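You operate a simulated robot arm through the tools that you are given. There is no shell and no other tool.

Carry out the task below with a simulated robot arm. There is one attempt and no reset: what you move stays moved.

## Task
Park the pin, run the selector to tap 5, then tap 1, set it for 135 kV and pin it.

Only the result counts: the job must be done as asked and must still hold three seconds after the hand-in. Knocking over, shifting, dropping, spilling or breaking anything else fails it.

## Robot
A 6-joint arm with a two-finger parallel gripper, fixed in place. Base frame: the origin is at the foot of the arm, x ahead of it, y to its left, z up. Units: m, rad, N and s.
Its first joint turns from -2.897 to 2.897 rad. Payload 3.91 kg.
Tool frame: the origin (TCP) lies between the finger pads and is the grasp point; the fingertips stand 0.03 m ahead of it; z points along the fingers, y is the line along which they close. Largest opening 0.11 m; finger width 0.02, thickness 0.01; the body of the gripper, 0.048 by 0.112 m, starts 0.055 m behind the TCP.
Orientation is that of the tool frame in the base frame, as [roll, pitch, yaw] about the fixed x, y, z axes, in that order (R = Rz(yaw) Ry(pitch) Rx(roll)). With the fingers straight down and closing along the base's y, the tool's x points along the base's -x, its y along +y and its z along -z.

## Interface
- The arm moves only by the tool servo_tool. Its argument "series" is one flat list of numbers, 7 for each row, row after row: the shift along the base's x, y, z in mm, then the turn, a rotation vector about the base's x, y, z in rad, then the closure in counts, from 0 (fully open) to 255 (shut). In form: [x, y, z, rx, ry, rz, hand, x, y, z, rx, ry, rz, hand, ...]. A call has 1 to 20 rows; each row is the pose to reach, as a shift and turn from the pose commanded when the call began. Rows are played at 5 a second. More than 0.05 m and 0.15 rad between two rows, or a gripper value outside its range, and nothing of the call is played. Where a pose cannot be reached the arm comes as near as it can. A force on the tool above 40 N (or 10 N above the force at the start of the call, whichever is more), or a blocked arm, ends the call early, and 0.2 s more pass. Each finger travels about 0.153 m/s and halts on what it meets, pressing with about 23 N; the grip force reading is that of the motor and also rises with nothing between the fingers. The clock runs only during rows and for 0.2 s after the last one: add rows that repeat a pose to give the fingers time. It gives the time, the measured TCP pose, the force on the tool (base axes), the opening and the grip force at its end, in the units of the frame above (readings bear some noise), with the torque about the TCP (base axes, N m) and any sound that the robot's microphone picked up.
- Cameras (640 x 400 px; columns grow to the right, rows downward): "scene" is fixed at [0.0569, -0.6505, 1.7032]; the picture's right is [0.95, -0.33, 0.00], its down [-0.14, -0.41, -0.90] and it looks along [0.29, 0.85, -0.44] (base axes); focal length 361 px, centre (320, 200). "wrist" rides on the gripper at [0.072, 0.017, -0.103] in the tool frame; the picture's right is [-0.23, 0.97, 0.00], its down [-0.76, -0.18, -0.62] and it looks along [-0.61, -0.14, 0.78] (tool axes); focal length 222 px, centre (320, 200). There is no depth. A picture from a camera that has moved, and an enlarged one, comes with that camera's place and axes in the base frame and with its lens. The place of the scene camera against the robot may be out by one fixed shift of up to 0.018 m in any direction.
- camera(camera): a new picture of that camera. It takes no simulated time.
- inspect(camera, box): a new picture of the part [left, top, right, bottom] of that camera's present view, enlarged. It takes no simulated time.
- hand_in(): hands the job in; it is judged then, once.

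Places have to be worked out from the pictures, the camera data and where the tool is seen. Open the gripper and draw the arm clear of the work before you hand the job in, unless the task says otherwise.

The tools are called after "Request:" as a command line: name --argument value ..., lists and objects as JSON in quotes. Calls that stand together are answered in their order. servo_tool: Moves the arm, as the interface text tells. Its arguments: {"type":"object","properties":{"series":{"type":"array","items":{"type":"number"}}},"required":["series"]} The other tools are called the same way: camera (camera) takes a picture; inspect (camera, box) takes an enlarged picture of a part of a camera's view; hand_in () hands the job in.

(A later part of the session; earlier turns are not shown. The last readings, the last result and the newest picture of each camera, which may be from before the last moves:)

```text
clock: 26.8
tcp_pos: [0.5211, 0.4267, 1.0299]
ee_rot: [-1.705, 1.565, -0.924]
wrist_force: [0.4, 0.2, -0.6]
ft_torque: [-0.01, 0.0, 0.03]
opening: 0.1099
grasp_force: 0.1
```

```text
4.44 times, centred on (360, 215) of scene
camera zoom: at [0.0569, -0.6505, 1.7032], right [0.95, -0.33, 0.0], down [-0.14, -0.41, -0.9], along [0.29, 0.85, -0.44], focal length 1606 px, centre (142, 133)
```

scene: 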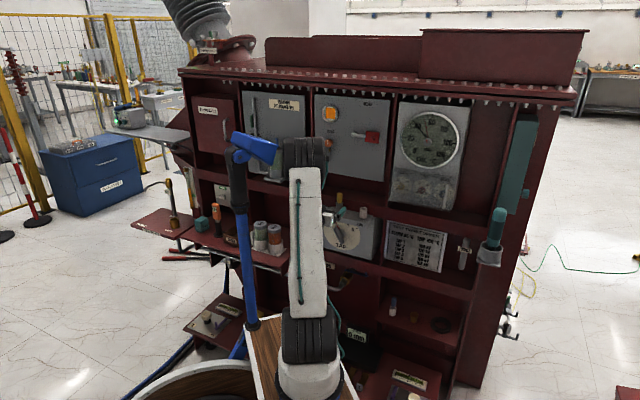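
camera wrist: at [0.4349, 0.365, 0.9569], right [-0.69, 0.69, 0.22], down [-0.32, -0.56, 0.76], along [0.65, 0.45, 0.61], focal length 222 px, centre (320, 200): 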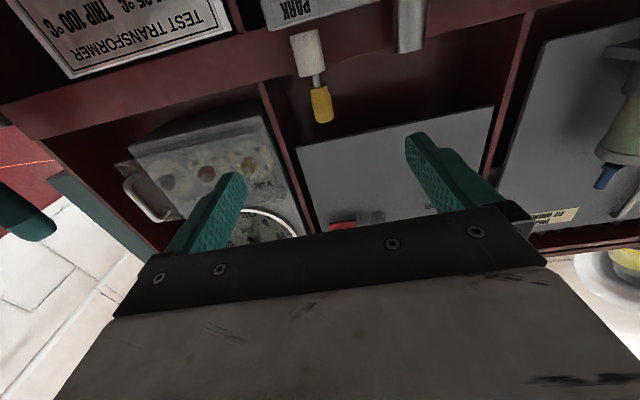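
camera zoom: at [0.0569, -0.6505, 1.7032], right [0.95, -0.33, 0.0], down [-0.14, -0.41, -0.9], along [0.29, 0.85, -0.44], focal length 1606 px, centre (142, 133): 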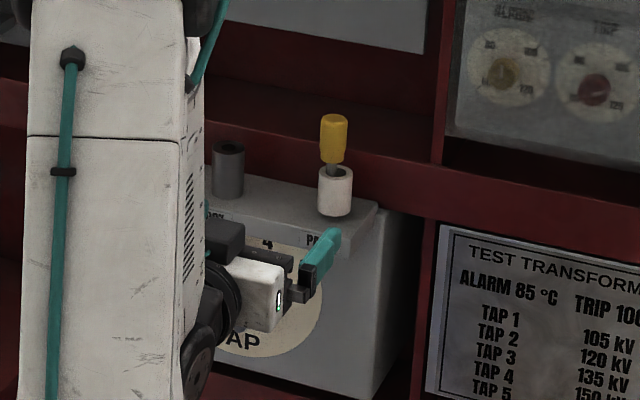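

The pin stands in PARK. One enlarged look to confirm it has not ridden up, then on to the selector.

Request:
inspect --camera "wrist" --box '[260, 10, 360, 130]'

Request:
inspect --camera "scene" --box '[340, 180, 390, 220]'

```text
3.33 times, centred on (310, 70) of wrist
camera zoom: at [0.4349, 0.365, 0.9569], right [-0.69, 0.69, 0.22], down [-0.32, -0.56, 0.76], along [0.65, 0.45, 0.61], focal length 740 px, centre (353, 633)
```

zoom: 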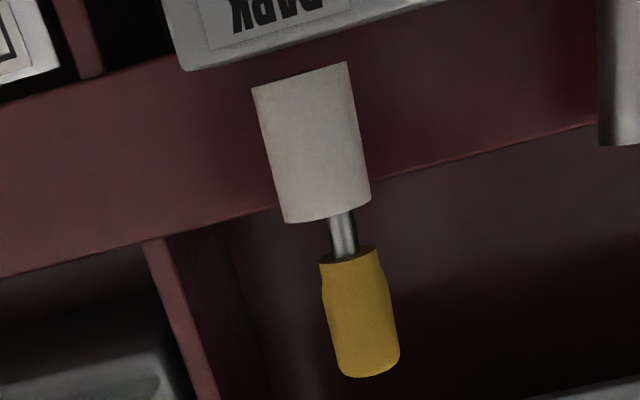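

```text
10.00 times, centred on (365, 200) of scene
camera zoom: at [0.0569, -0.6505, 1.7032], right [0.95, -0.33, 0.0], down [-0.14, -0.41, -0.9], along [0.29, 0.85, -0.44], focal length 3614 px, centre (-130, 200)
```

zoom: 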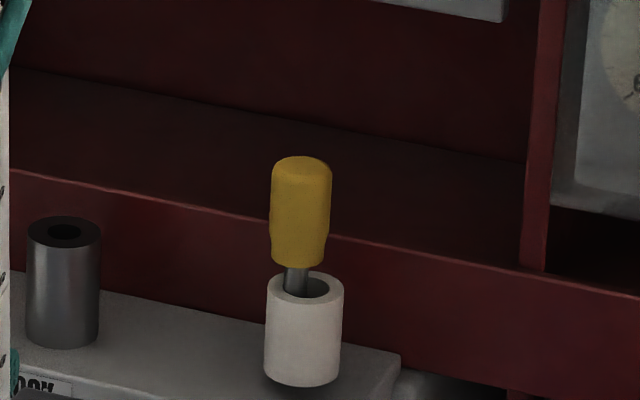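

The height is unchanged, so the pin is on the floor. The LOCK bore is noticeably tighter than the cup, which I'll remember for later. Now I move down for a frontal close view of the dial and knob.

Request:
servo_tool --series '[-3, 24, -28, -0.095, 0.095, 0, 0, -6, 48, -56, -0.19, 0.19, 0, 0, -9, 73, -84, -0.285, 0.285, 0, 0, -12, 97, -112, -0.38, 0.38, 0, 0, -16, 121, -140, -0.474, 0.474, 0, 0, -16, 121, -140, -0.474, 0.474, 0, 0]'

Request:
camera --camera "wrist"

Request:
inspect --camera "wrist" --box '[200, 60, 440, 210]'

Request:
inspect --camera "scene" --box '[310, 190, 400, 270]'

```text
clock: 28.2
tcp_pos: [0.504, 0.549, 0.8895]
ee_rot: [3.142, 0.901, -2.356]
wrist_force: [0.6, 0.8, -0.8]
ft_torque: [-0.01, -0.01, 0.0]
opening: 0.1103
grasp_force: 0.0
```

```text
taken
camera wrist: at [0.402, 0.4709, 0.8964], right [-0.59, 0.79, 0.18], down [0.12, -0.14, 0.98], along [0.8, 0.6, -0.01], focal length 222 px, centre (320, 200)
```

wrist: 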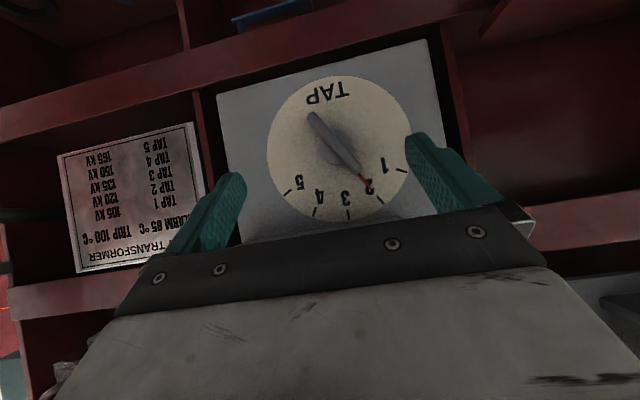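

```text
2.67 times, centred on (320, 135) of wrist
camera zoom: at [0.402, 0.4709, 0.8964], right [-0.59, 0.79, 0.18], down [0.12, -0.14, 0.98], along [0.8, 0.6, -0.01], focal length 592 px, centre (320, 373)
```

zoom: 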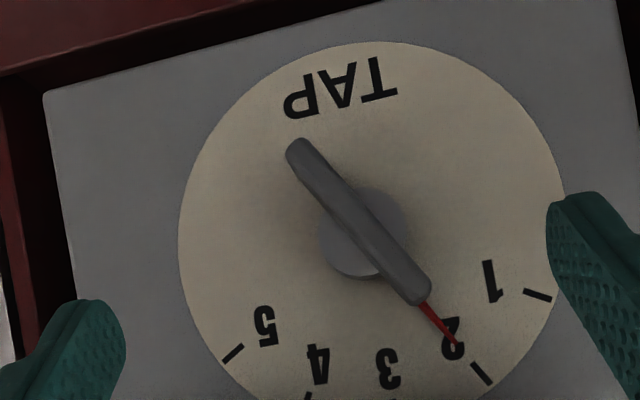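

```text
5.00 times, centred on (355, 230) of scene
camera zoom: at [0.0569, -0.6505, 1.7032], right [0.95, -0.33, 0.0], down [-0.14, -0.41, -0.9], along [0.29, 0.85, -0.44], focal length 1807 px, centre (145, 50)
```

zoom: 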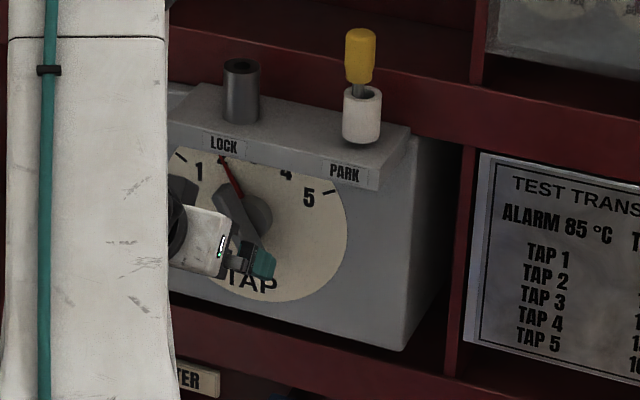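

The dial is well in view, with the selector at 2. I enlarge further to fix the knob axis and the bar position precisely.

Request:
inspect --camera "wrist" --box '[255, 70, 335, 150]'

Request:
inspect --camera "wrist" --box '[335, 70, 415, 150]'

Request:
inspect --camera "wrist" --box '[280, 140, 410, 225]'

```text
5.00 times, centred on (295, 110) of wrist
camera zoom: at [0.402, 0.4709, 0.8964], right [-0.59, 0.79, 0.18], down [0.12, -0.14, 0.98], along [0.8, 0.6, -0.01], focal length 1111 px, centre (445, 650)
```

zoom: 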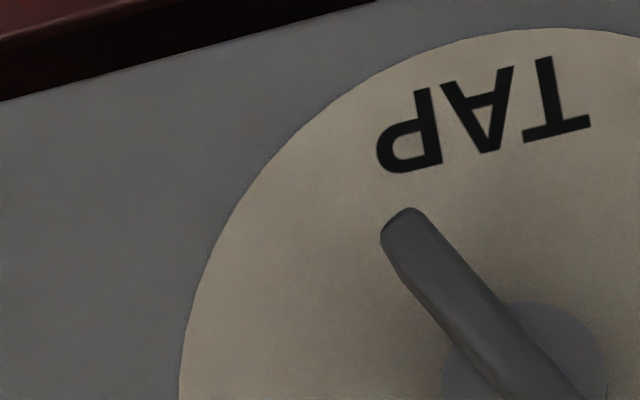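

```text
5.00 times, centred on (375, 110) of wrist
camera zoom: at [0.402, 0.4709, 0.8964], right [-0.59, 0.79, 0.18], down [0.12, -0.14, 0.98], along [0.8, 0.6, -0.01], focal length 1111 px, centre (45, 650)
```

zoom: 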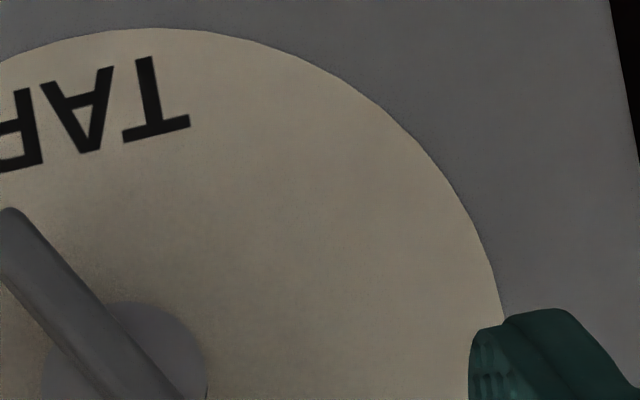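

```text
4.71 times, centred on (345, 182) of wrist
camera zoom: at [0.402, 0.4709, 0.8964], right [-0.59, 0.79, 0.18], down [0.12, -0.14, 0.98], along [0.8, 0.6, -0.01], focal length 1045 px, centre (202, 282)
```

zoom: 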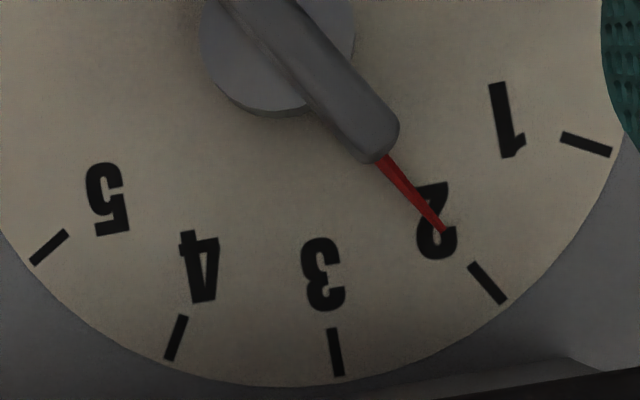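

Circle fitting gives the dial axis at u≈-0.041, z≈0.8335 (directly under the lock), with ticks at exactly ±60°, ±30° and 0. The bar is about 80 mm long and 13 mm wide, with its front at w≈0.86. I level the tool in front of the knob, then twist it -30° to match the bar at tap 2.

Request:
servo_tool --series '[-0.5, 2, -11, 0.095, -0.095, 0, 0, -1, 4, -22, 0.19, -0.19, 0, 0, -1.6, 6, -34, 0.285, -0.285, 0, 0, -2.2, 8, -45, 0.38, -0.38, 0, 0, -2.7, 10.3, -56, 0.4737, -0.4737, 0, 0, -2.7, 10.3, -56, 0.4737, -0.4737, 0, 0]'

Request:
servo_tool --series '[0, 0, 0, -0.0925, -0.0925, 0, 0, 0, 0, 0, -0.185, -0.185, 0, 0, 0, 0, 0, -0.2777, -0.2777, 0, 0, 0, 0, 0, -0.3702, -0.3702, 0, 0, 0, 0, 0, -0.3702, -0.3702, 0, 0]'

Request:
camera --camera "wrist"

Request:
camera --camera "scene"

Request:
inspect --camera "scene" --box '[310, 190, 400, 270]'

```text
clock: 29.6
tcp_pos: [0.502, 0.5788, 0.8474]
ee_rot: [-1.689, 1.539, -0.913]
wrist_force: [0.1, 0.2, -0.2]
ft_torque: [0.0, 0.01, 0.03]
opening: 0.11
grasp_force: 0.0
out of reach, approached as far as the arm can: row 4, 5, 6
```

```text
clock: 30.8
tcp_pos: [0.5027, 0.5793, 0.8463]
ee_rot: [-1.57, 1.046, -0.785]
wrist_force: [1.0, 0.0, -0.8]
ft_torque: [0.03, 0.0, 0.0]
opening: 0.11
grasp_force: 0.0
```

```text
taken
camera wrist: at [0.4433, 0.4906, 0.7748], right [-0.68, 0.68, -0.29], down [-0.6, -0.28, 0.75], along [0.42, 0.68, 0.6], focal length 222 px, centre (320, 200)
```

wrist: 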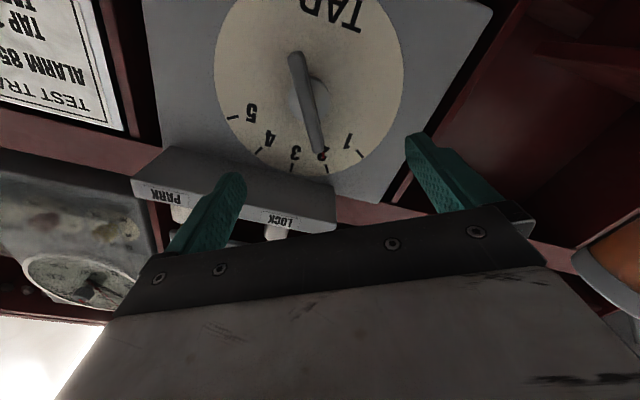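

```text
taken
```

scene: 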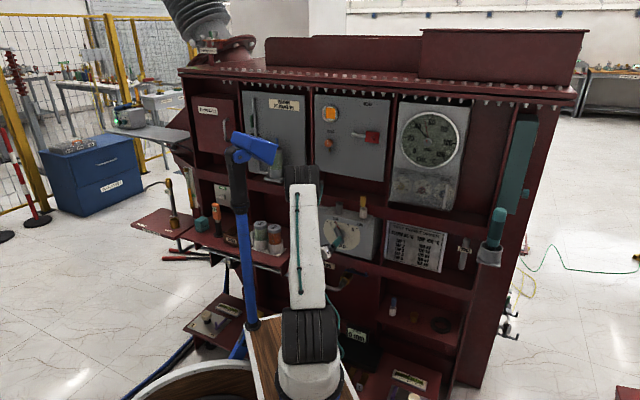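

```text
5.00 times, centred on (355, 230) of scene
camera zoom: at [0.0569, -0.6505, 1.7032], right [0.95, -0.33, 0.0], down [-0.14, -0.41, -0.9], along [0.29, 0.85, -0.44], focal length 1807 px, centre (145, 50)
```

zoom: 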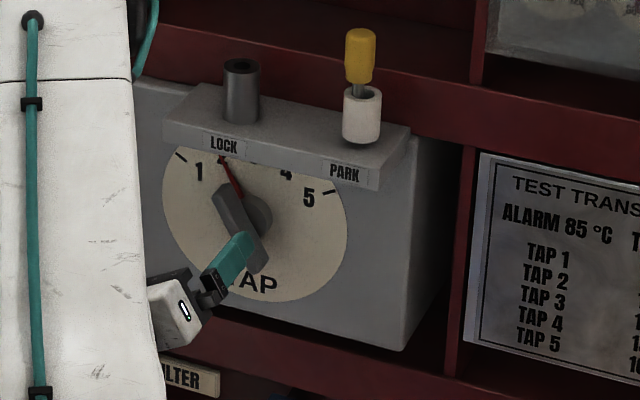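

The arm could not get quite there at this close radius (it stopped at z≈0.847, u≈-0.054), but the orientation is exact: pointing straight along the panel normal with the -30° twist. I move outward toward the knob, where reach should be better, and correct u and z.

Request:
servo_tool --series '[17, 8, -6, 0, 0, 0, 0, 34, 15.4, -12.8, 0, 0, 0, 0, 34, 15.4, -12.8, 0, 0, 0, 0]'

Request:
camera --camera "wrist"

Request:
inspect --camera "scene" --box '[310, 190, 400, 270]'

```text
clock: 31.6
tcp_pos: [0.5367, 0.5957, 0.8346]
ee_rot: [-1.57, 1.048, -0.783]
wrist_force: [1.0, 0.5, 0.1]
ft_torque: [0.03, 0.01, 0.02]
opening: 0.11
grasp_force: 0.0
```

```text
taken
camera wrist: at [0.4772, 0.5061, 0.7625], right [-0.68, 0.68, -0.29], down [-0.6, -0.28, 0.75], along [0.42, 0.68, 0.6], focal length 222 px, centre (320, 200)
```

wrist: 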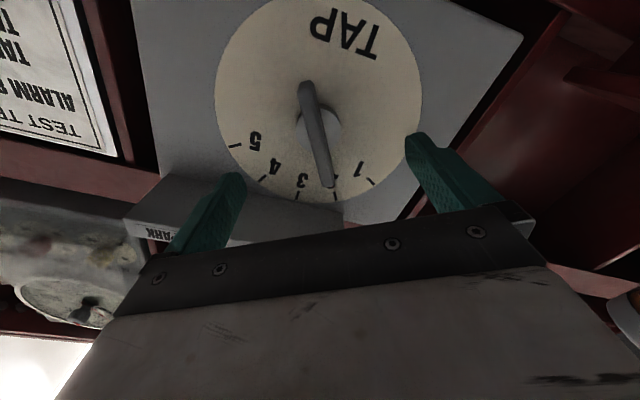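

```text
5.00 times, centred on (355, 230) of scene
camera zoom: at [0.0569, -0.6505, 1.7032], right [0.95, -0.33, 0.0], down [-0.14, -0.41, -0.9], along [0.29, 0.85, -0.44], focal length 1807 px, centre (145, 50)
```

zoom: 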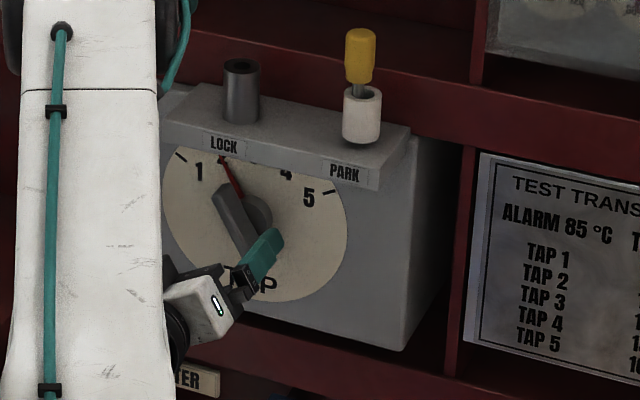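

Now at u≈-0.042, w≈0.801, z≈0.835, and the bar lines up with the tool twist. I advance 64 mm so the fingers straddle the bar with the tips about 15 mm short of the dial face.

Request:
servo_tool --series '[15, 15, -1, 0, 0, 0, 0, 30, 30, -1, 0, 0, 0, 0, 38, 38, -1, 0, 0, 0, 0, 45, 45, -1, 0, 0, 0, 0, 45, 45, -1, 0, 0, 0, 0]'

Request:
camera --camera "wrist"

Request:
inspect --camera "wrist" --box '[220, 80, 440, 230]'

Request:
inspect --camera "scene" --box '[310, 190, 400, 270]'

```text
clock: 32.8
tcp_pos: [0.5822, 0.6392, 0.8335]
ee_rot: [-1.57, 1.048, -0.783]
wrist_force: [-0.8, 1.2, 0.5]
ft_torque: [0.01, 0.02, 0.01]
opening: 0.1098
grasp_force: 0.1
```

```text
taken
camera wrist: at [0.5222, 0.5513, 0.7611], right [-0.68, 0.68, -0.29], down [-0.6, -0.28, 0.75], along [0.42, 0.68, 0.6], focal length 222 px, centre (320, 200)
```

wrist: 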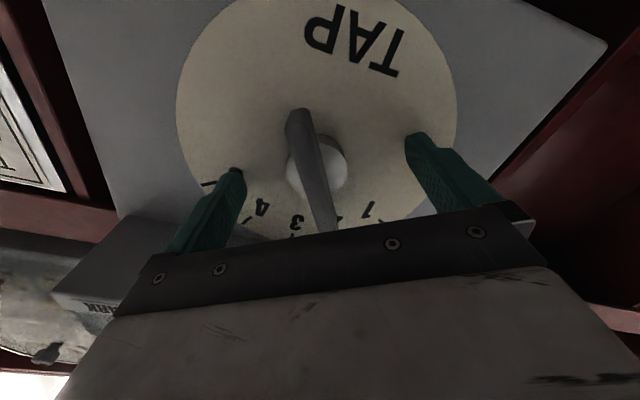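

```text
2.67 times, centred on (330, 155) of wrist
camera zoom: at [0.5222, 0.5513, 0.7611], right [-0.68, 0.68, -0.29], down [-0.6, -0.28, 0.75], along [0.42, 0.68, 0.6], focal length 592 px, centre (293, 320)
```

zoom: 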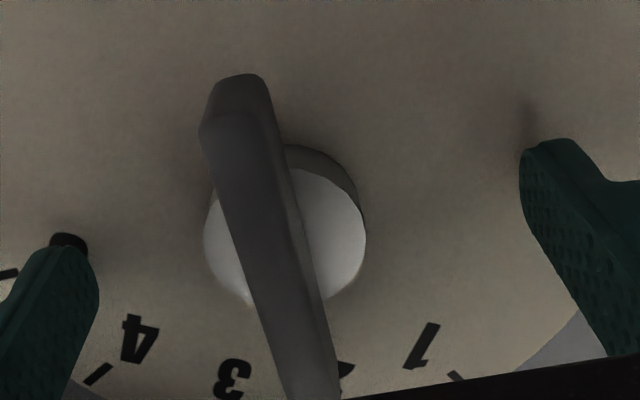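

```text
5.00 times, centred on (355, 230) of scene
camera zoom: at [0.0569, -0.6505, 1.7032], right [0.95, -0.33, 0.0], down [-0.14, -0.41, -0.9], along [0.29, 0.85, -0.44], focal length 1807 px, centre (145, 50)
```

zoom: 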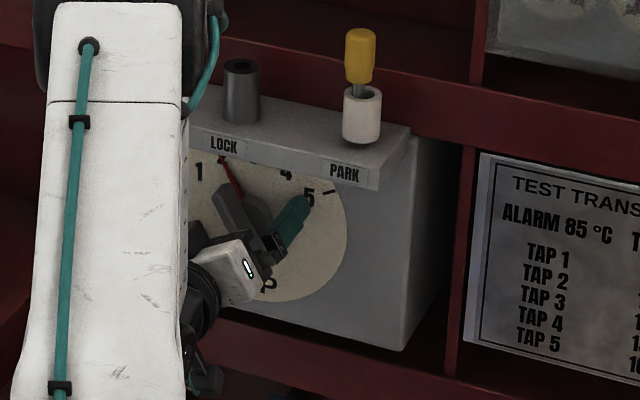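

The bar passes through the TCP position, centred between the fingers. I close on it.

Request:
servo_tool --series '[0, 0, 0, 0, 0, 0, 120, 0, 0, 0, 0, 0, 0, 200, 0, 0, 0, 0, 0, 0, 255, 0, 0, 0, 0, 0, 0, 255, 0, 0, 0, 0, 0, 0, 255]'

Request:
camera --camera "wrist"

```text
clock: 34.0
tcp_pos: [0.5831, 0.6392, 0.8331]
ee_rot: [-1.565, 1.048, -0.784]
wrist_force: [12.4, -12.1, 12.7]
ft_torque: [0.14, -0.12, -0.71]
opening: 0.0397
grasp_force: 45.0
```

```text
taken
camera wrist: at [0.5235, 0.5502, 0.7619], right [-0.67, 0.68, -0.29], down [-0.6, -0.28, 0.75], along [0.43, 0.68, 0.6], focal length 222 px, centre (320, 200)
```

wrist: 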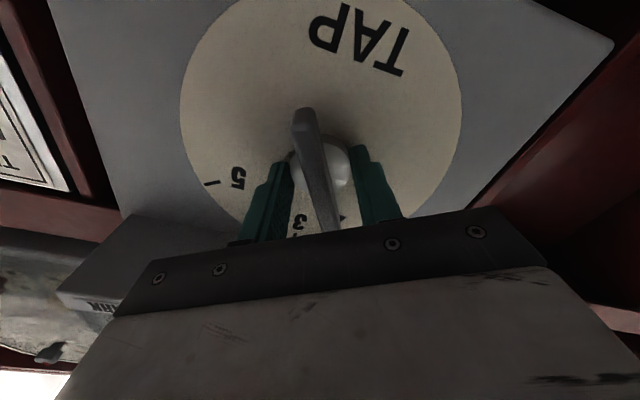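

The opening of 40 mm shows I reached past the bar and closed on the round hub, whose front is at w≈0.887. I open, back off 10 mm so the tips end just short of the hub, nudge about 1 mm right, and close on the bar itself.

Request:
servo_tool --series '[0, 0, 0, 0, 0, 0, 150, 0, 0, 0, 0, 0, 0, 60, 0, 0, 0, 0, 0, 0, 60, -3.5, -4, 0.3, 0, 0, 0, 60, -6.5, -8, 0.6, 0, 0, 0, 60, -6.5, -8, 0.6, 0, 0, 0, 60]'

Request:
camera --camera "wrist"

Request:
inspect --camera "wrist" --box '[220, 80, 440, 230]'

```text
clock: 35.4
tcp_pos: [0.5766, 0.6314, 0.8334]
ee_rot: [-1.572, 1.047, -0.784]
wrist_force: [-0.2, 0.7, 0.2]
ft_torque: [-0.04, -0.02, 0.03]
opening: 0.0844
grasp_force: 0.1
```

```text
taken
camera wrist: at [0.516, 0.5429, 0.7617], right [-0.68, 0.68, -0.29], down [-0.6, -0.28, 0.75], along [0.43, 0.68, 0.6], focal length 222 px, centre (320, 200)
```

wrist: 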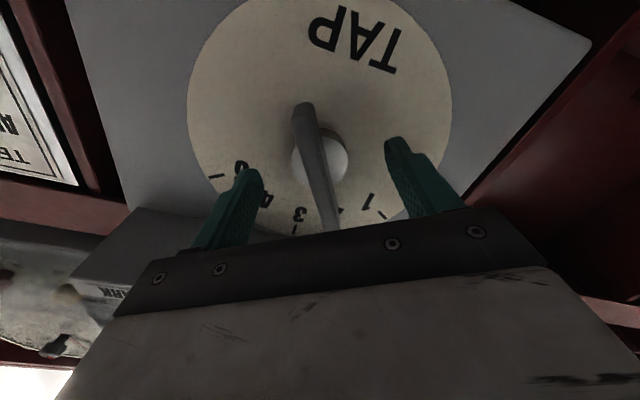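

```text
2.67 times, centred on (330, 155) of wrist
camera zoom: at [0.516, 0.5429, 0.7617], right [-0.68, 0.68, -0.29], down [-0.6, -0.28, 0.75], along [0.43, 0.68, 0.6], focal length 592 px, centre (293, 320)
```

zoom: 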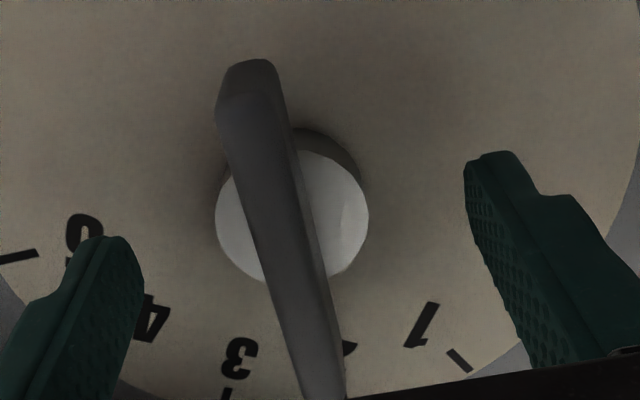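

The tips now stop about at the hub's front plane, with the bar centred at the TCP. Closing on the bar.

Request:
servo_tool --series '[0, 0, 0, 0, 0, 0, 140, 0, 0, 0, 0, 0, 0, 200, 0, 0, 0, 0, 0, 0, 255, 0, 0, 0, 0, 0, 0, 255, 0, 0, 0, 0, 0, 0, 255]'

Request:
camera --camera "wrist"

```text
clock: 36.6
tcp_pos: [0.5759, 0.6301, 0.8321]
ee_rot: [-1.569, 1.047, -0.784]
wrist_force: [2.3, -4.4, 5.1]
ft_torque: [-0.2, 0.25, 0.01]
opening: 0.0121
grasp_force: 45.1
```

```text
taken
camera wrist: at [0.5164, 0.5426, 0.762], right [-0.68, 0.68, -0.29], down [-0.6, -0.28, 0.75], along [0.43, 0.68, 0.6], focal length 222 px, centre (320, 200)
```

wrist: 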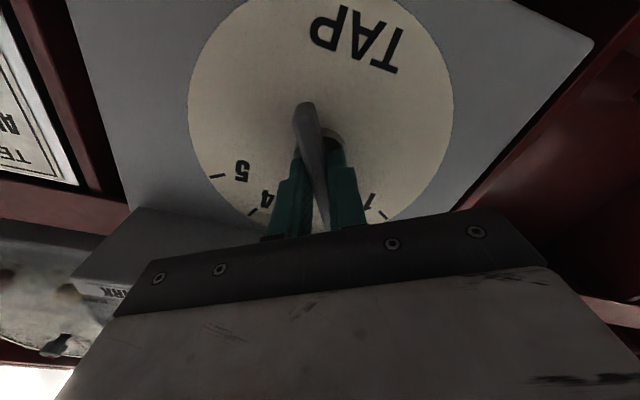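

Bar gripped (12.1 mm) with small loads. I turn clockwise 30° toward tap 3 in small steps and check sound, force and picture.

Request:
servo_tool --series '[0, 0, 0, 0.0617, 0.0617, 0, 255, 0, 0, 0, 0.1234, 0.1234, 0, 255, 0, 0, 0, 0.1851, 0.1851, 0, 255, 0, 0, 0, 0.2468, 0.2468, 0, 255, 0, 0, 0, 0.3085, 0.3085, 0, 255, 0, 0, 0, 0.3702, 0.3702, 0, 255]'

Request:
camera --camera "wrist"

Request:
inspect --camera "scene" --box '[310, 190, 400, 270]'

```text
clock: 38.0
tcp_pos: [0.5754, 0.6318, 0.8343]
ee_rot: [0.997, 1.571, 1.782]
wrist_force: [11.1, 4.3, 7.0]
ft_torque: [-0.6, 0.56, -0.2]
opening: 0.0119
grasp_force: 44.9
```

```text
taken
camera wrist: at [0.4887, 0.5703, 0.7606], right [-0.69, 0.69, 0.23], down [-0.31, -0.57, 0.76], along [0.65, 0.45, 0.61], focal length 222 px, centre (320, 200)
```

wrist: 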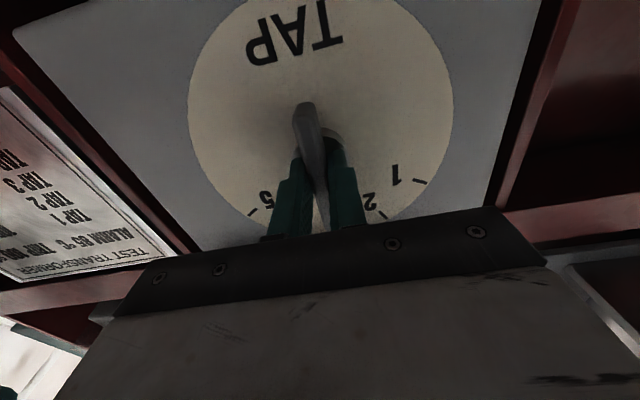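

```text
5.00 times, centred on (355, 230) of scene
camera zoom: at [0.0569, -0.6505, 1.7032], right [0.95, -0.33, 0.0], down [-0.14, -0.41, -0.9], along [0.29, 0.85, -0.44], focal length 1807 px, centre (145, 50)
```

zoom: 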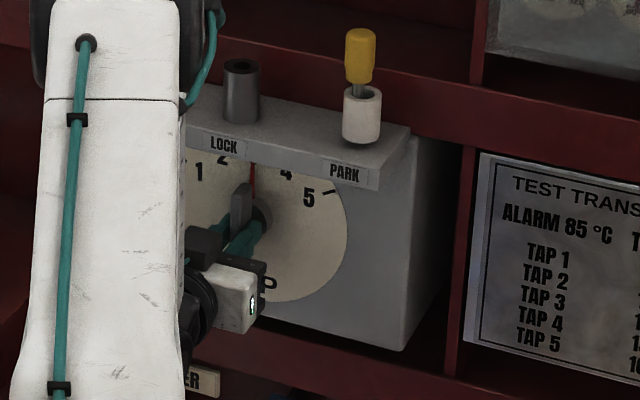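

The pointer is now at 3 and the pin and LOCK area are untouched. Light loads have built up, so I nudge the centre by half a millimetre and continue clockwise 60° to tap 5.

Request:
servo_tool --series '[0.5, 0.3, 0.4, 0, 0, 0, 255, 0.5, 0.3, 0.4, 0.0617, 0.0617, 0, 255, 0.5, 0.3, 0.4, 0.1234, 0.1234, 0, 255, 0.5, 0.3, 0.4, 0.1851, 0.1851, 0, 255, 0.5, 0.3, 0.4, 0.2468, 0.2468, 0, 255, 0.5, 0.3, 0.4, 0.3085, 0.3085, 0, 255, 0.5, 0.3, 0.4, 0.3702, 0.3702, 0, 255]'

Request:
camera --camera "wrist"

Request:
inspect --camera "scene" --box '[310, 190, 400, 270]'

```text
clock: 39.6
tcp_pos: [0.5745, 0.6321, 0.8348]
ee_rot: [0.861, 1.57, 1.645]
wrist_force: [5.4, -3.5, 1.6]
ft_torque: [0.92, -0.88, -0.07]
opening: 0.0116
grasp_force: 45.0
out of reach, approached as far as the arm can: row 2, 3, 4, 5, 6, 7
```

```text
taken
camera wrist: at [0.4888, 0.5702, 0.7606], right [-0.69, 0.69, 0.23], down [-0.32, -0.57, 0.76], along [0.65, 0.45, 0.61], focal length 222 px, centre (320, 200)
```

wrist: 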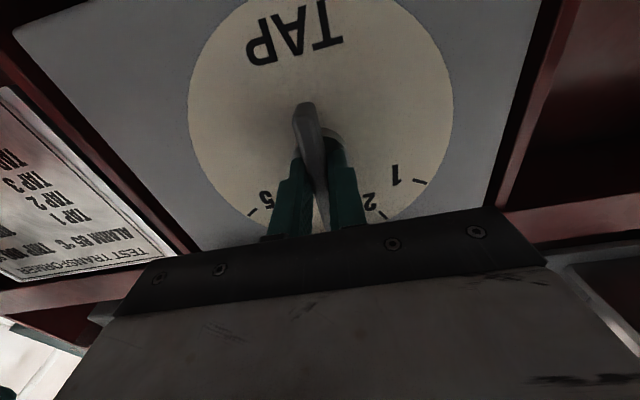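

```text
5.00 times, centred on (355, 230) of scene
camera zoom: at [0.0569, -0.6505, 1.7032], right [0.95, -0.33, 0.0], down [-0.14, -0.41, -0.9], along [0.29, 0.85, -0.44], focal length 1807 px, centre (145, 50)
```

zoom: 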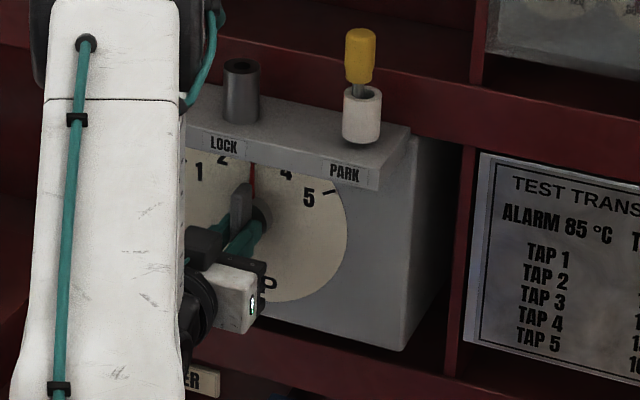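

Turning clockwise past upright is out of reach, because the wrist joint is at its limit there. The selector is sitting at tap 3. I release, back off, and re-grip with the hand twisted 180° the other way, which gives room in both directions.

Request:
servo_tool --series '[0, 0, 0, 0, 0, 0, 180, 0, 0, 0, 0, 0, 0, 60, 0, 0, 0, 0, 0, 0, 0, 0, 0, 0, 0, 0, 0, 0, -10, -10, 0, 0, 0, 0, 0, -20, -20, 0, 0, 0, 0, 0, -32, -32, 0, 0, 0, 0, 0, -42, -42, 0, 0, 0, 0, 0]'

Request:
inspect --camera "scene" --box '[310, 190, 400, 270]'

Request:
camera --camera "wrist"

```text
clock: 41.4
tcp_pos: [0.5329, 0.6015, 0.8396]
ee_rot: [-1.67, 1.553, -0.89]
wrist_force: [-0.2, 0.5, -0.4]
ft_torque: [0.02, -0.03, 0.03]
opening: 0.11
grasp_force: 0.0
out of reach, approached as far as the arm can: row 7, 8
```

```text
5.00 times, centred on (355, 230) of scene
camera zoom: at [0.0569, -0.6505, 1.7032], right [0.95, -0.33, 0.0], down [-0.14, -0.41, -0.9], along [0.29, 0.85, -0.44], focal length 1807 px, centre (145, 50)
```

zoom: 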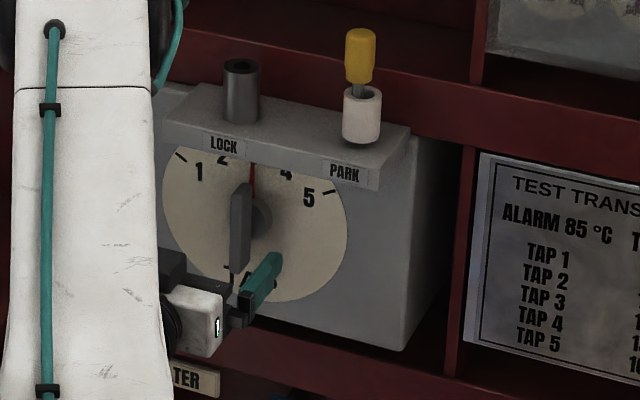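

```text
taken
camera wrist: at [0.4462, 0.5385, 0.7666], right [-0.69, 0.7, 0.21], down [-0.33, -0.55, 0.77], along [0.65, 0.46, 0.61], focal length 222 px, centre (320, 200)
```

wrist: 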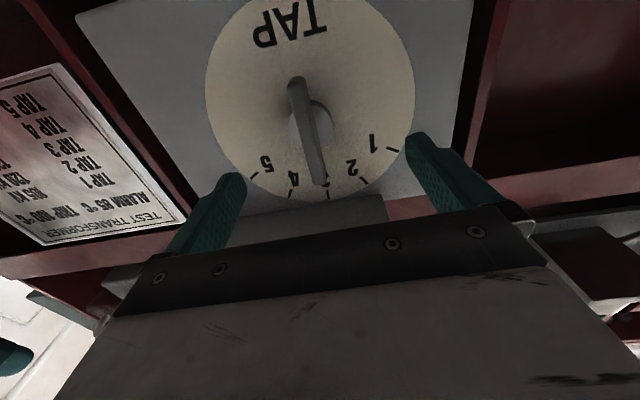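

Selector confirmed at tap 3. Now I twist the hand counter-clockwise, first by about 90°.

Request:
servo_tool --series '[0, 0, 0, -0.0921, -0.0921, 0, 0, 0, 0, 0, -0.1841, -0.1841, 0, 0, 0, 0, 0, -0.2762, -0.2762, 0, 0, 0, 0, 0, -0.3682, -0.3682, 0, 0, 0, 0, 0, -0.4603, -0.4603, 0, 0, 0, 0, 0, -0.5523, -0.5523, 0, 0, 0, 0, 0, -0.6444, -0.6444, 0, 0, 0, 0, 0, -0.7364, -0.7364, 0, 0, 0, 0, 0, -0.8285, -0.8285, 0, 0, 0, 0, 0, -0.9205, -0.9205, 0, 0, 0, 0, 0, -1.0126, -1.0126, 0, 0, 0, 0, 0, -1.1045, -1.1045, 0, 0, 0, 0, 0, -1.1045, -1.1045, 0, 0]'

Request:
camera --camera "wrist"

Request:
camera --camera "scene"

```text
clock: 44.2
tcp_pos: [0.5328, 0.6012, 0.8388]
ee_rot: [-1.569, 0.006, -0.786]
wrist_force: [-0.2, 0.3, 0.3]
ft_torque: [0.01, 0.02, 0.03]
opening: 0.1101
grasp_force: 0.1
```

```text
taken
camera wrist: at [0.5094, 0.4758, 0.8215], right [-0.17, 0.17, -0.97], down [-0.98, 0.1, 0.18], along [0.12, 0.98, 0.15], focal length 222 px, centre (320, 200)
```

wrist: 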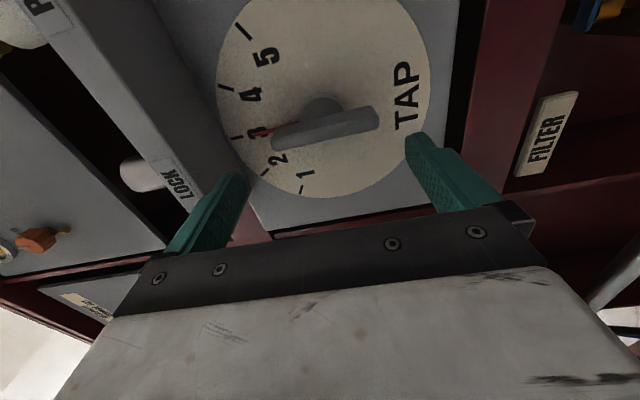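

```text
taken
```

scene: 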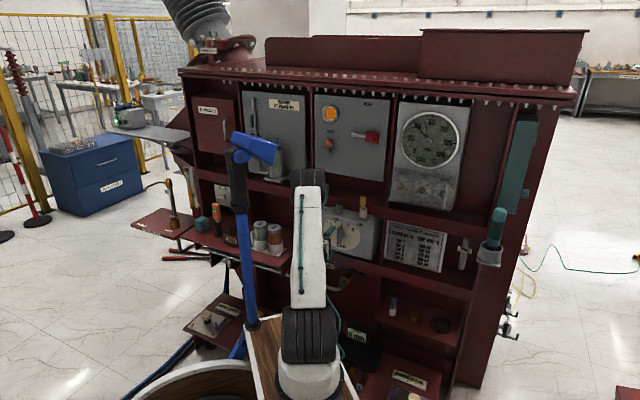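

Twist is now at -90°. I continue to -180° and recentre in front of the knob.

Request:
servo_tool --series '[0, 0, 0, -0.0929, -0.0929, 0, 0, 0, 0, 0, -0.1858, -0.1858, 0, 0, 0, 0, 0, -0.2787, -0.2787, 0, 0, 0, 0, 0, -0.3716, -0.3716, 0, 0, 0, 0, 0, -0.4645, -0.4645, 0, 0, 0, 0, 0, -0.5574, -0.5574, 0, 0, 0, 0, 0, -0.6503, -0.6503, 0, 0, 0, 0, 0, -0.7432, -0.7432, 0, 0, 1, -2, -1, -0.8361, -0.8361, 0, 0, 2, -4, -3, -0.929, -0.929, 0, 0, 3.5, -6, -4, -1.0219, -1.0219, 0, 0, 4.6, -7.4, -5.2, -1.115, -1.115, 0, 0, 4.6, -7.4, -5.2, -1.115, -1.115, 0, 0]'

Request:
camera --camera "wrist"

Request:
inspect --camera "scene" --box '[310, 190, 400, 270]'

```text
clock: 47.0
tcp_pos: [0.5374, 0.593, 0.8333]
ee_rot: [-2.148, -1.569, -0.208]
wrist_force: [0.0, 0.1, -0.5]
ft_torque: [0.01, -0.01, -0.01]
opening: 0.1101
grasp_force: 0.2
```

```text
taken
camera wrist: at [0.4749, 0.5073, 0.9062], right [0.69, -0.69, -0.23], down [-0.57, -0.31, -0.76], along [0.45, 0.65, -0.61], focal length 222 px, centre (320, 200)
```

wrist: 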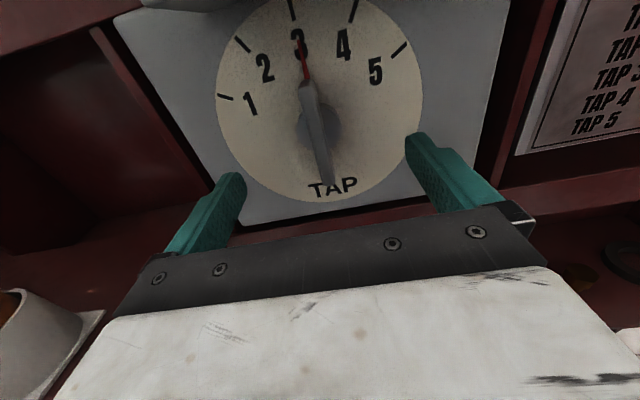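

```text
5.00 times, centred on (355, 230) of scene
camera zoom: at [0.0569, -0.6505, 1.7032], right [0.95, -0.33, 0.0], down [-0.14, -0.41, -0.9], along [0.29, 0.85, -0.44], focal length 1807 px, centre (145, 50)
```

zoom: 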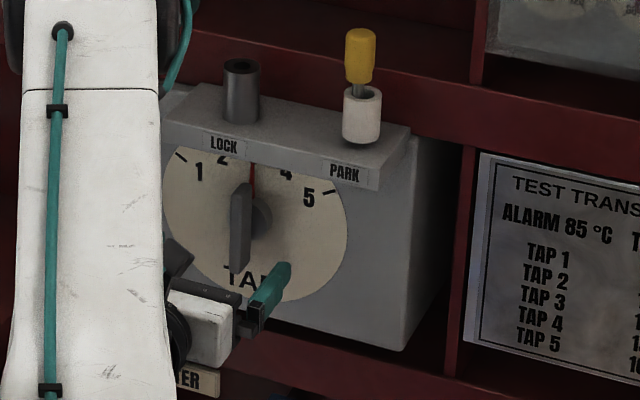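

The hand is now upright-side-up at u≈-0.039, w≈0.799, z≈0.833, and the pointer is clearly at 3. I advance 54 mm to straddle the bar, tips just short of the hub, and close.

Request:
servo_tool --series '[12, 12, 0.5, 0, 0, 0, 0, 24, 24, 0.5, 0, 0, 0, 30, 32, 32, 0.5, 0, 0, 0, 60, 38.3, 38.3, 0.5, 0, 0, 0, 60, 38.3, 38.3, 0.5, 0, 0, 0, 60]'

Request:
camera --camera "wrist"

Request:
inspect --camera "scene" --box '[310, 190, 400, 270]'

```text
clock: 48.2
tcp_pos: [0.5758, 0.6307, 0.8343]
ee_rot: [-1.885, -1.569, -0.47]
wrist_force: [0.8, -0.3, 0.4]
ft_torque: [0.01, 0.0, 0.0]
opening: 0.0842
grasp_force: 0.0
```

```text
taken
camera wrist: at [0.5134, 0.5459, 0.9063], right [0.69, -0.69, -0.23], down [-0.57, -0.31, -0.76], along [0.45, 0.65, -0.61], focal length 222 px, centre (320, 200)
```

wrist: 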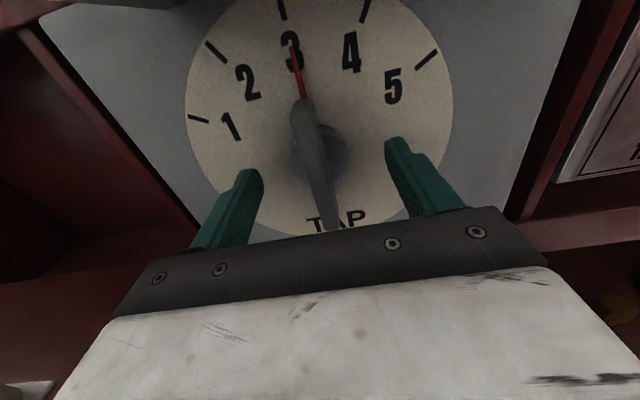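

```text
5.00 times, centred on (355, 230) of scene
camera zoom: at [0.0569, -0.6505, 1.7032], right [0.95, -0.33, 0.0], down [-0.14, -0.41, -0.9], along [0.29, 0.85, -0.44], focal length 1807 px, centre (145, 50)
```

zoom: 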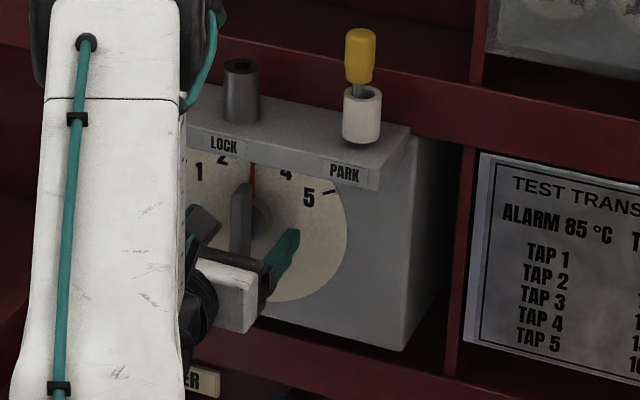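

The bar lies between the fingers at the TCP. Closing.

Request:
servo_tool --series '[0, 0, 0, 0, 0, 0, 140, 0, 0, 0, 0, 0, 0, 200, 0, 0, 0, 0, 0, 0, 255, 0, 0, 0, 0, 0, 0, 255, 0, 0, 0, 0, 0, 0, 255]'

Request:
camera --camera "wrist"

```text
clock: 49.4
tcp_pos: [0.576, 0.6321, 0.8344]
ee_rot: [-1.804, -1.568, -0.554]
wrist_force: [-1.7, 4.5, -0.1]
ft_torque: [-0.15, 0.15, 0.04]
opening: 0.0118
grasp_force: 44.8
```

```text
taken
camera wrist: at [0.5131, 0.5462, 0.9064], right [0.69, -0.69, -0.23], down [-0.57, -0.31, -0.76], along [0.45, 0.65, -0.61], focal length 222 px, centre (320, 200)
```

wrist: 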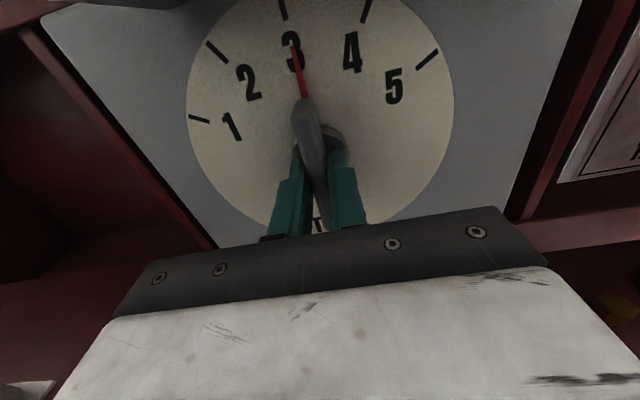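

A good grip (11.8 mm) with low force. Now clockwise 30° to tap 4.

Request:
servo_tool --series '[0, 0, 0, 0.0617, 0.0617, 0, 255, 0, 0, 0, 0.1234, 0.1234, 0, 255, 0, 0, 0, 0.1851, 0.1851, 0, 255, 0, 0, 0, 0.2468, 0.2468, 0, 255, 0, 0, 0, 0.3085, 0.3085, 0, 255, 0, 0, 0, 0.3702, 0.3702, 0, 255]'

Request:
camera --camera "wrist"

```text
clock: 50.8
tcp_pos: [0.5746, 0.6335, 0.8346]
ee_rot: [-1.572, -1.043, -0.782]
wrist_force: [-4.6, 10.2, -1.8]
ft_torque: [-0.35, 0.28, 0.24]
opening: 0.0117
grasp_force: 44.7
```

```text
taken
camera wrist: at [0.537, 0.5223, 0.8882], right [0.51, -0.51, -0.69], down [-0.82, -0.06, -0.57], along [0.25, 0.86, -0.45], focal length 222 px, centre (320, 200)
```

wrist: 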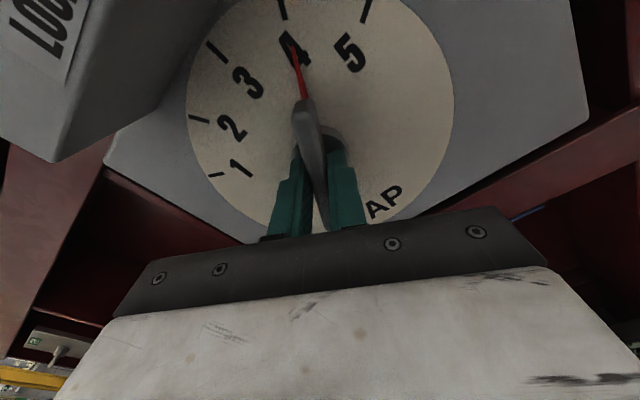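

Pointer at 4. A side force of about 10 N toward panel-left suggests re-centring by 0.6 mm; then on to tap 5.

Request:
servo_tool --series '[-0.5, 0.5, 0, 0.0617, 0.0617, 0, 255, -0.5, 0.5, 0, 0.1234, 0.1234, 0, 255, -0.5, 0.5, 0, 0.1851, 0.1851, 0, 255, -0.5, 0.5, 0, 0.2468, 0.2468, 0, 255, -0.5, 0.5, 0, 0.3085, 0.3085, 0, 255, -0.5, 0.5, 0, 0.3702, 0.3702, 0, 255]'

Request:
camera --camera "wrist"

Request:
inspect --camera "wrist" --box '[180, 0, 400, 150]'

Request:
inspect --camera "scene" --box '[310, 190, 400, 270]'

```text
clock: 52.2
tcp_pos: [0.5751, 0.6328, 0.8354]
ee_rot: [-1.572, -0.519, -0.785]
wrist_force: [-3.3, 6.3, -1.0]
ft_torque: [-0.45, 0.0, 0.57]
opening: 0.0122
grasp_force: 45.0
```

```text
taken
camera wrist: at [0.5511, 0.5082, 0.8555], right [0.2, -0.2, -0.96], down [-0.97, 0.09, -0.22], along [0.13, 0.98, -0.18], focal length 222 px, centre (320, 200)
```

wrist: 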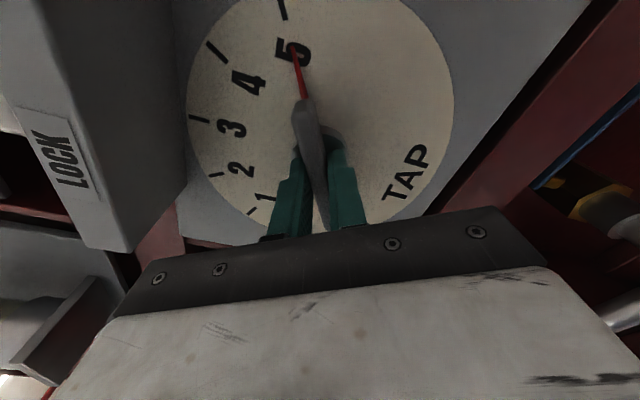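

```text
2.67 times, centred on (290, 75) of wrist
camera zoom: at [0.5511, 0.5082, 0.8555], right [0.2, -0.2, -0.96], down [-0.97, 0.09, -0.22], along [0.13, 0.98, -0.18], focal length 592 px, centre (400, 533)
```

zoom: 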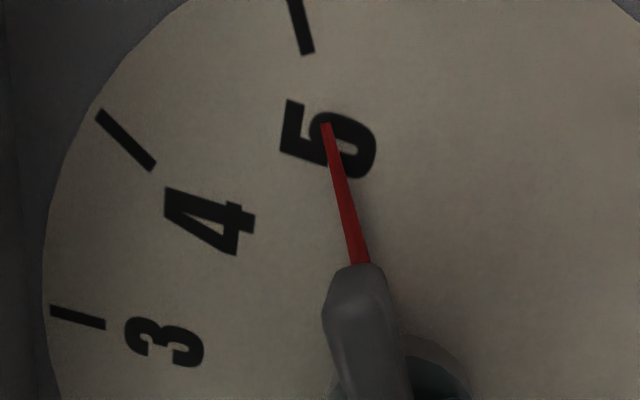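

```text
5.00 times, centred on (355, 230) of scene
camera zoom: at [0.0569, -0.6505, 1.7032], right [0.95, -0.33, 0.0], down [-0.14, -0.41, -0.9], along [0.29, 0.85, -0.44], focal length 1807 px, centre (145, 50)
```

zoom: 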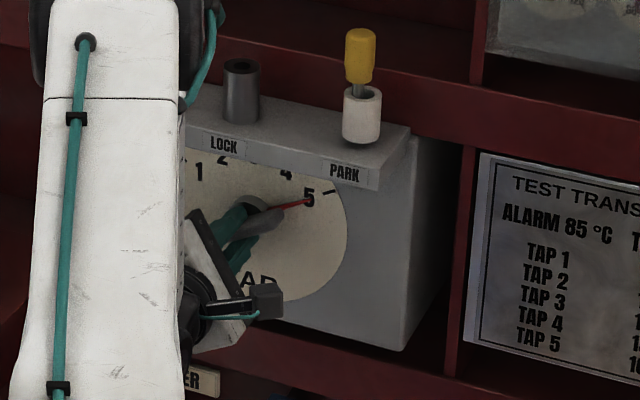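

The pointer is in line with the tap 5 tick. I dwell there briefly, then run back counter-clockwise, first the 60° to tap 3.

Request:
servo_tool --series '[0, 0, 0, 0.006, 0.006, 0, 255, 0, 0, 0, 0.006, 0.006, 0, 255, 0, 0, 0, 0, 0, 0, 255, 0, 0, 0, -0.0617, -0.0617, 0, 255, 0, 0, 0, -0.1234, -0.1234, 0, 255, 0, 0, 0, -0.1851, -0.1851, 0, 255, 0, 0, 0, -0.2468, -0.2468, 0, 255, 0, 0, 0, -0.3085, -0.3085, 0, 255, 0, 0, 0, -0.3702, -0.3702, 0, 255, 0, 0, 0, -0.4319, -0.4319, 0, 255, 0, 0, 0, -0.4936, -0.4936, 0, 255, 0, 0, 0, -0.5553, -0.5553, 0, 255, 0, 0, 0, -0.617, -0.617, 0, 255, 0, 0, 0, -0.6787, -0.6787, 0, 255, 0, 0, 0, -0.7405, -0.7405, 0, 255]'

Request:
camera --camera "wrist"

```text
clock: 55.4
tcp_pos: [0.5757, 0.6324, 0.8329]
ee_rot: [-2.307, -1.569, -0.051]
wrist_force: [0.3, 0.1, -4.3]
ft_torque: [0.71, -0.74, 0.07]
opening: 0.0119
grasp_force: 44.8
```

```text
taken
camera wrist: at [0.5128, 0.5464, 0.9065], right [0.69, -0.69, -0.23], down [-0.57, -0.31, -0.76], along [0.45, 0.65, -0.61], focal length 222 px, centre (320, 200)
```

wrist: 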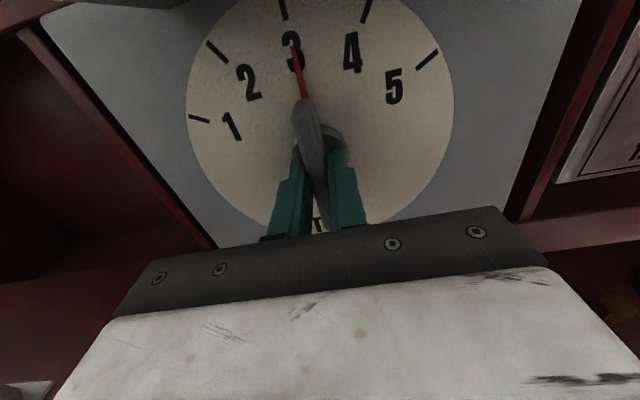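

The selector passed back to 3 with little force. Another 60° counter-clockwise takes it to tap 1.

Request:
servo_tool --series '[0, 0, 0, -0.0617, -0.0617, 0, 255, 0, 0, 0, -0.1234, -0.1234, 0, 255, 0, 0, 0, -0.1851, -0.1851, 0, 255, 0, 0, 0, -0.2468, -0.2468, 0, 255, 0, 0, 0, -0.3085, -0.3085, 0, 255, 0, 0, 0, -0.3702, -0.3702, 0, 255, 0, 0, 0, -0.4319, -0.4319, 0, 255, 0, 0, 0, -0.4936, -0.4936, 0, 255, 0, 0, 0, -0.5553, -0.5553, 0, 255, 0, 0, 0, -0.617, -0.617, 0, 255, 0, 0, 0, -0.6787, -0.6787, 0, 255, 0, 0, 0, -0.7405, -0.7405, 0, 255, 0, 0, 0, -0.7405, -0.7405, 0, 255]'

Request:
camera --camera "wrist"

Request:
inspect --camera "wrist" --box '[180, 0, 400, 150]'

Request:
inspect --camera "scene" --box '[310, 190, 400, 270]'

```text
clock: 58.2
tcp_pos: [0.5761, 0.6317, 0.8357]
ee_rot: [1.571, -0.527, 2.353]
wrist_force: [6.1, -3.8, -5.8]
ft_torque: [-0.47, 0.48, -1.08]
opening: 0.012
grasp_force: 44.9
```

```text
taken
camera wrist: at [0.4627, 0.5966, 0.8853], right [0.48, -0.48, 0.73], down [-0.04, -0.84, -0.54], along [0.87, 0.23, -0.43], focal length 222 px, centre (320, 200)
```

wrist: 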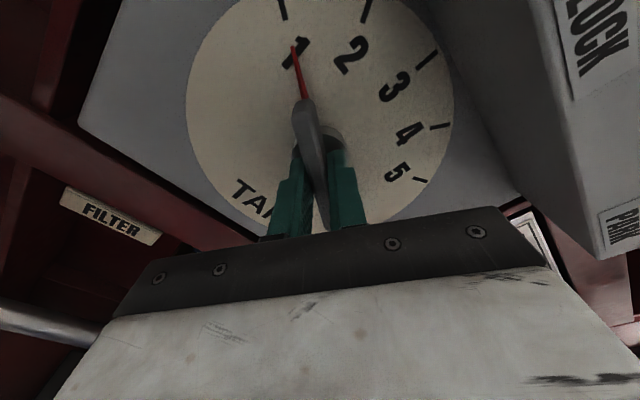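

```text
2.67 times, centred on (290, 75) of wrist
camera zoom: at [0.4627, 0.5966, 0.8853], right [0.48, -0.48, 0.73], down [-0.04, -0.84, -0.54], along [0.87, 0.23, -0.43], focal length 592 px, centre (400, 533)
```

zoom: 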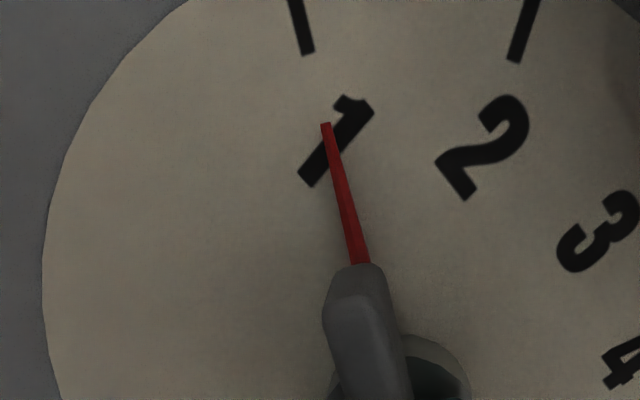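

```text
5.00 times, centred on (355, 230) of scene
camera zoom: at [0.0569, -0.6505, 1.7032], right [0.95, -0.33, 0.0], down [-0.14, -0.41, -0.9], along [0.29, 0.85, -0.44], focal length 1807 px, centre (145, 50)
```

zoom: 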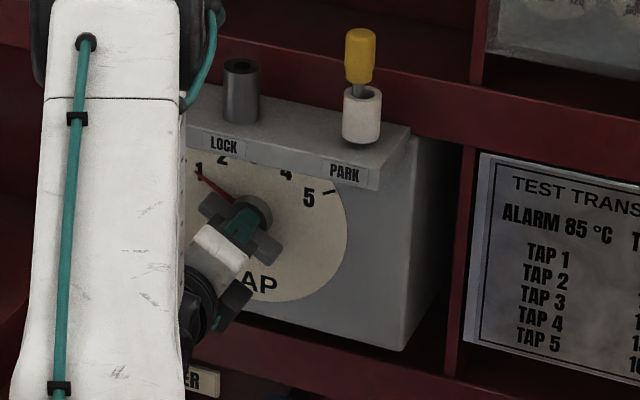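

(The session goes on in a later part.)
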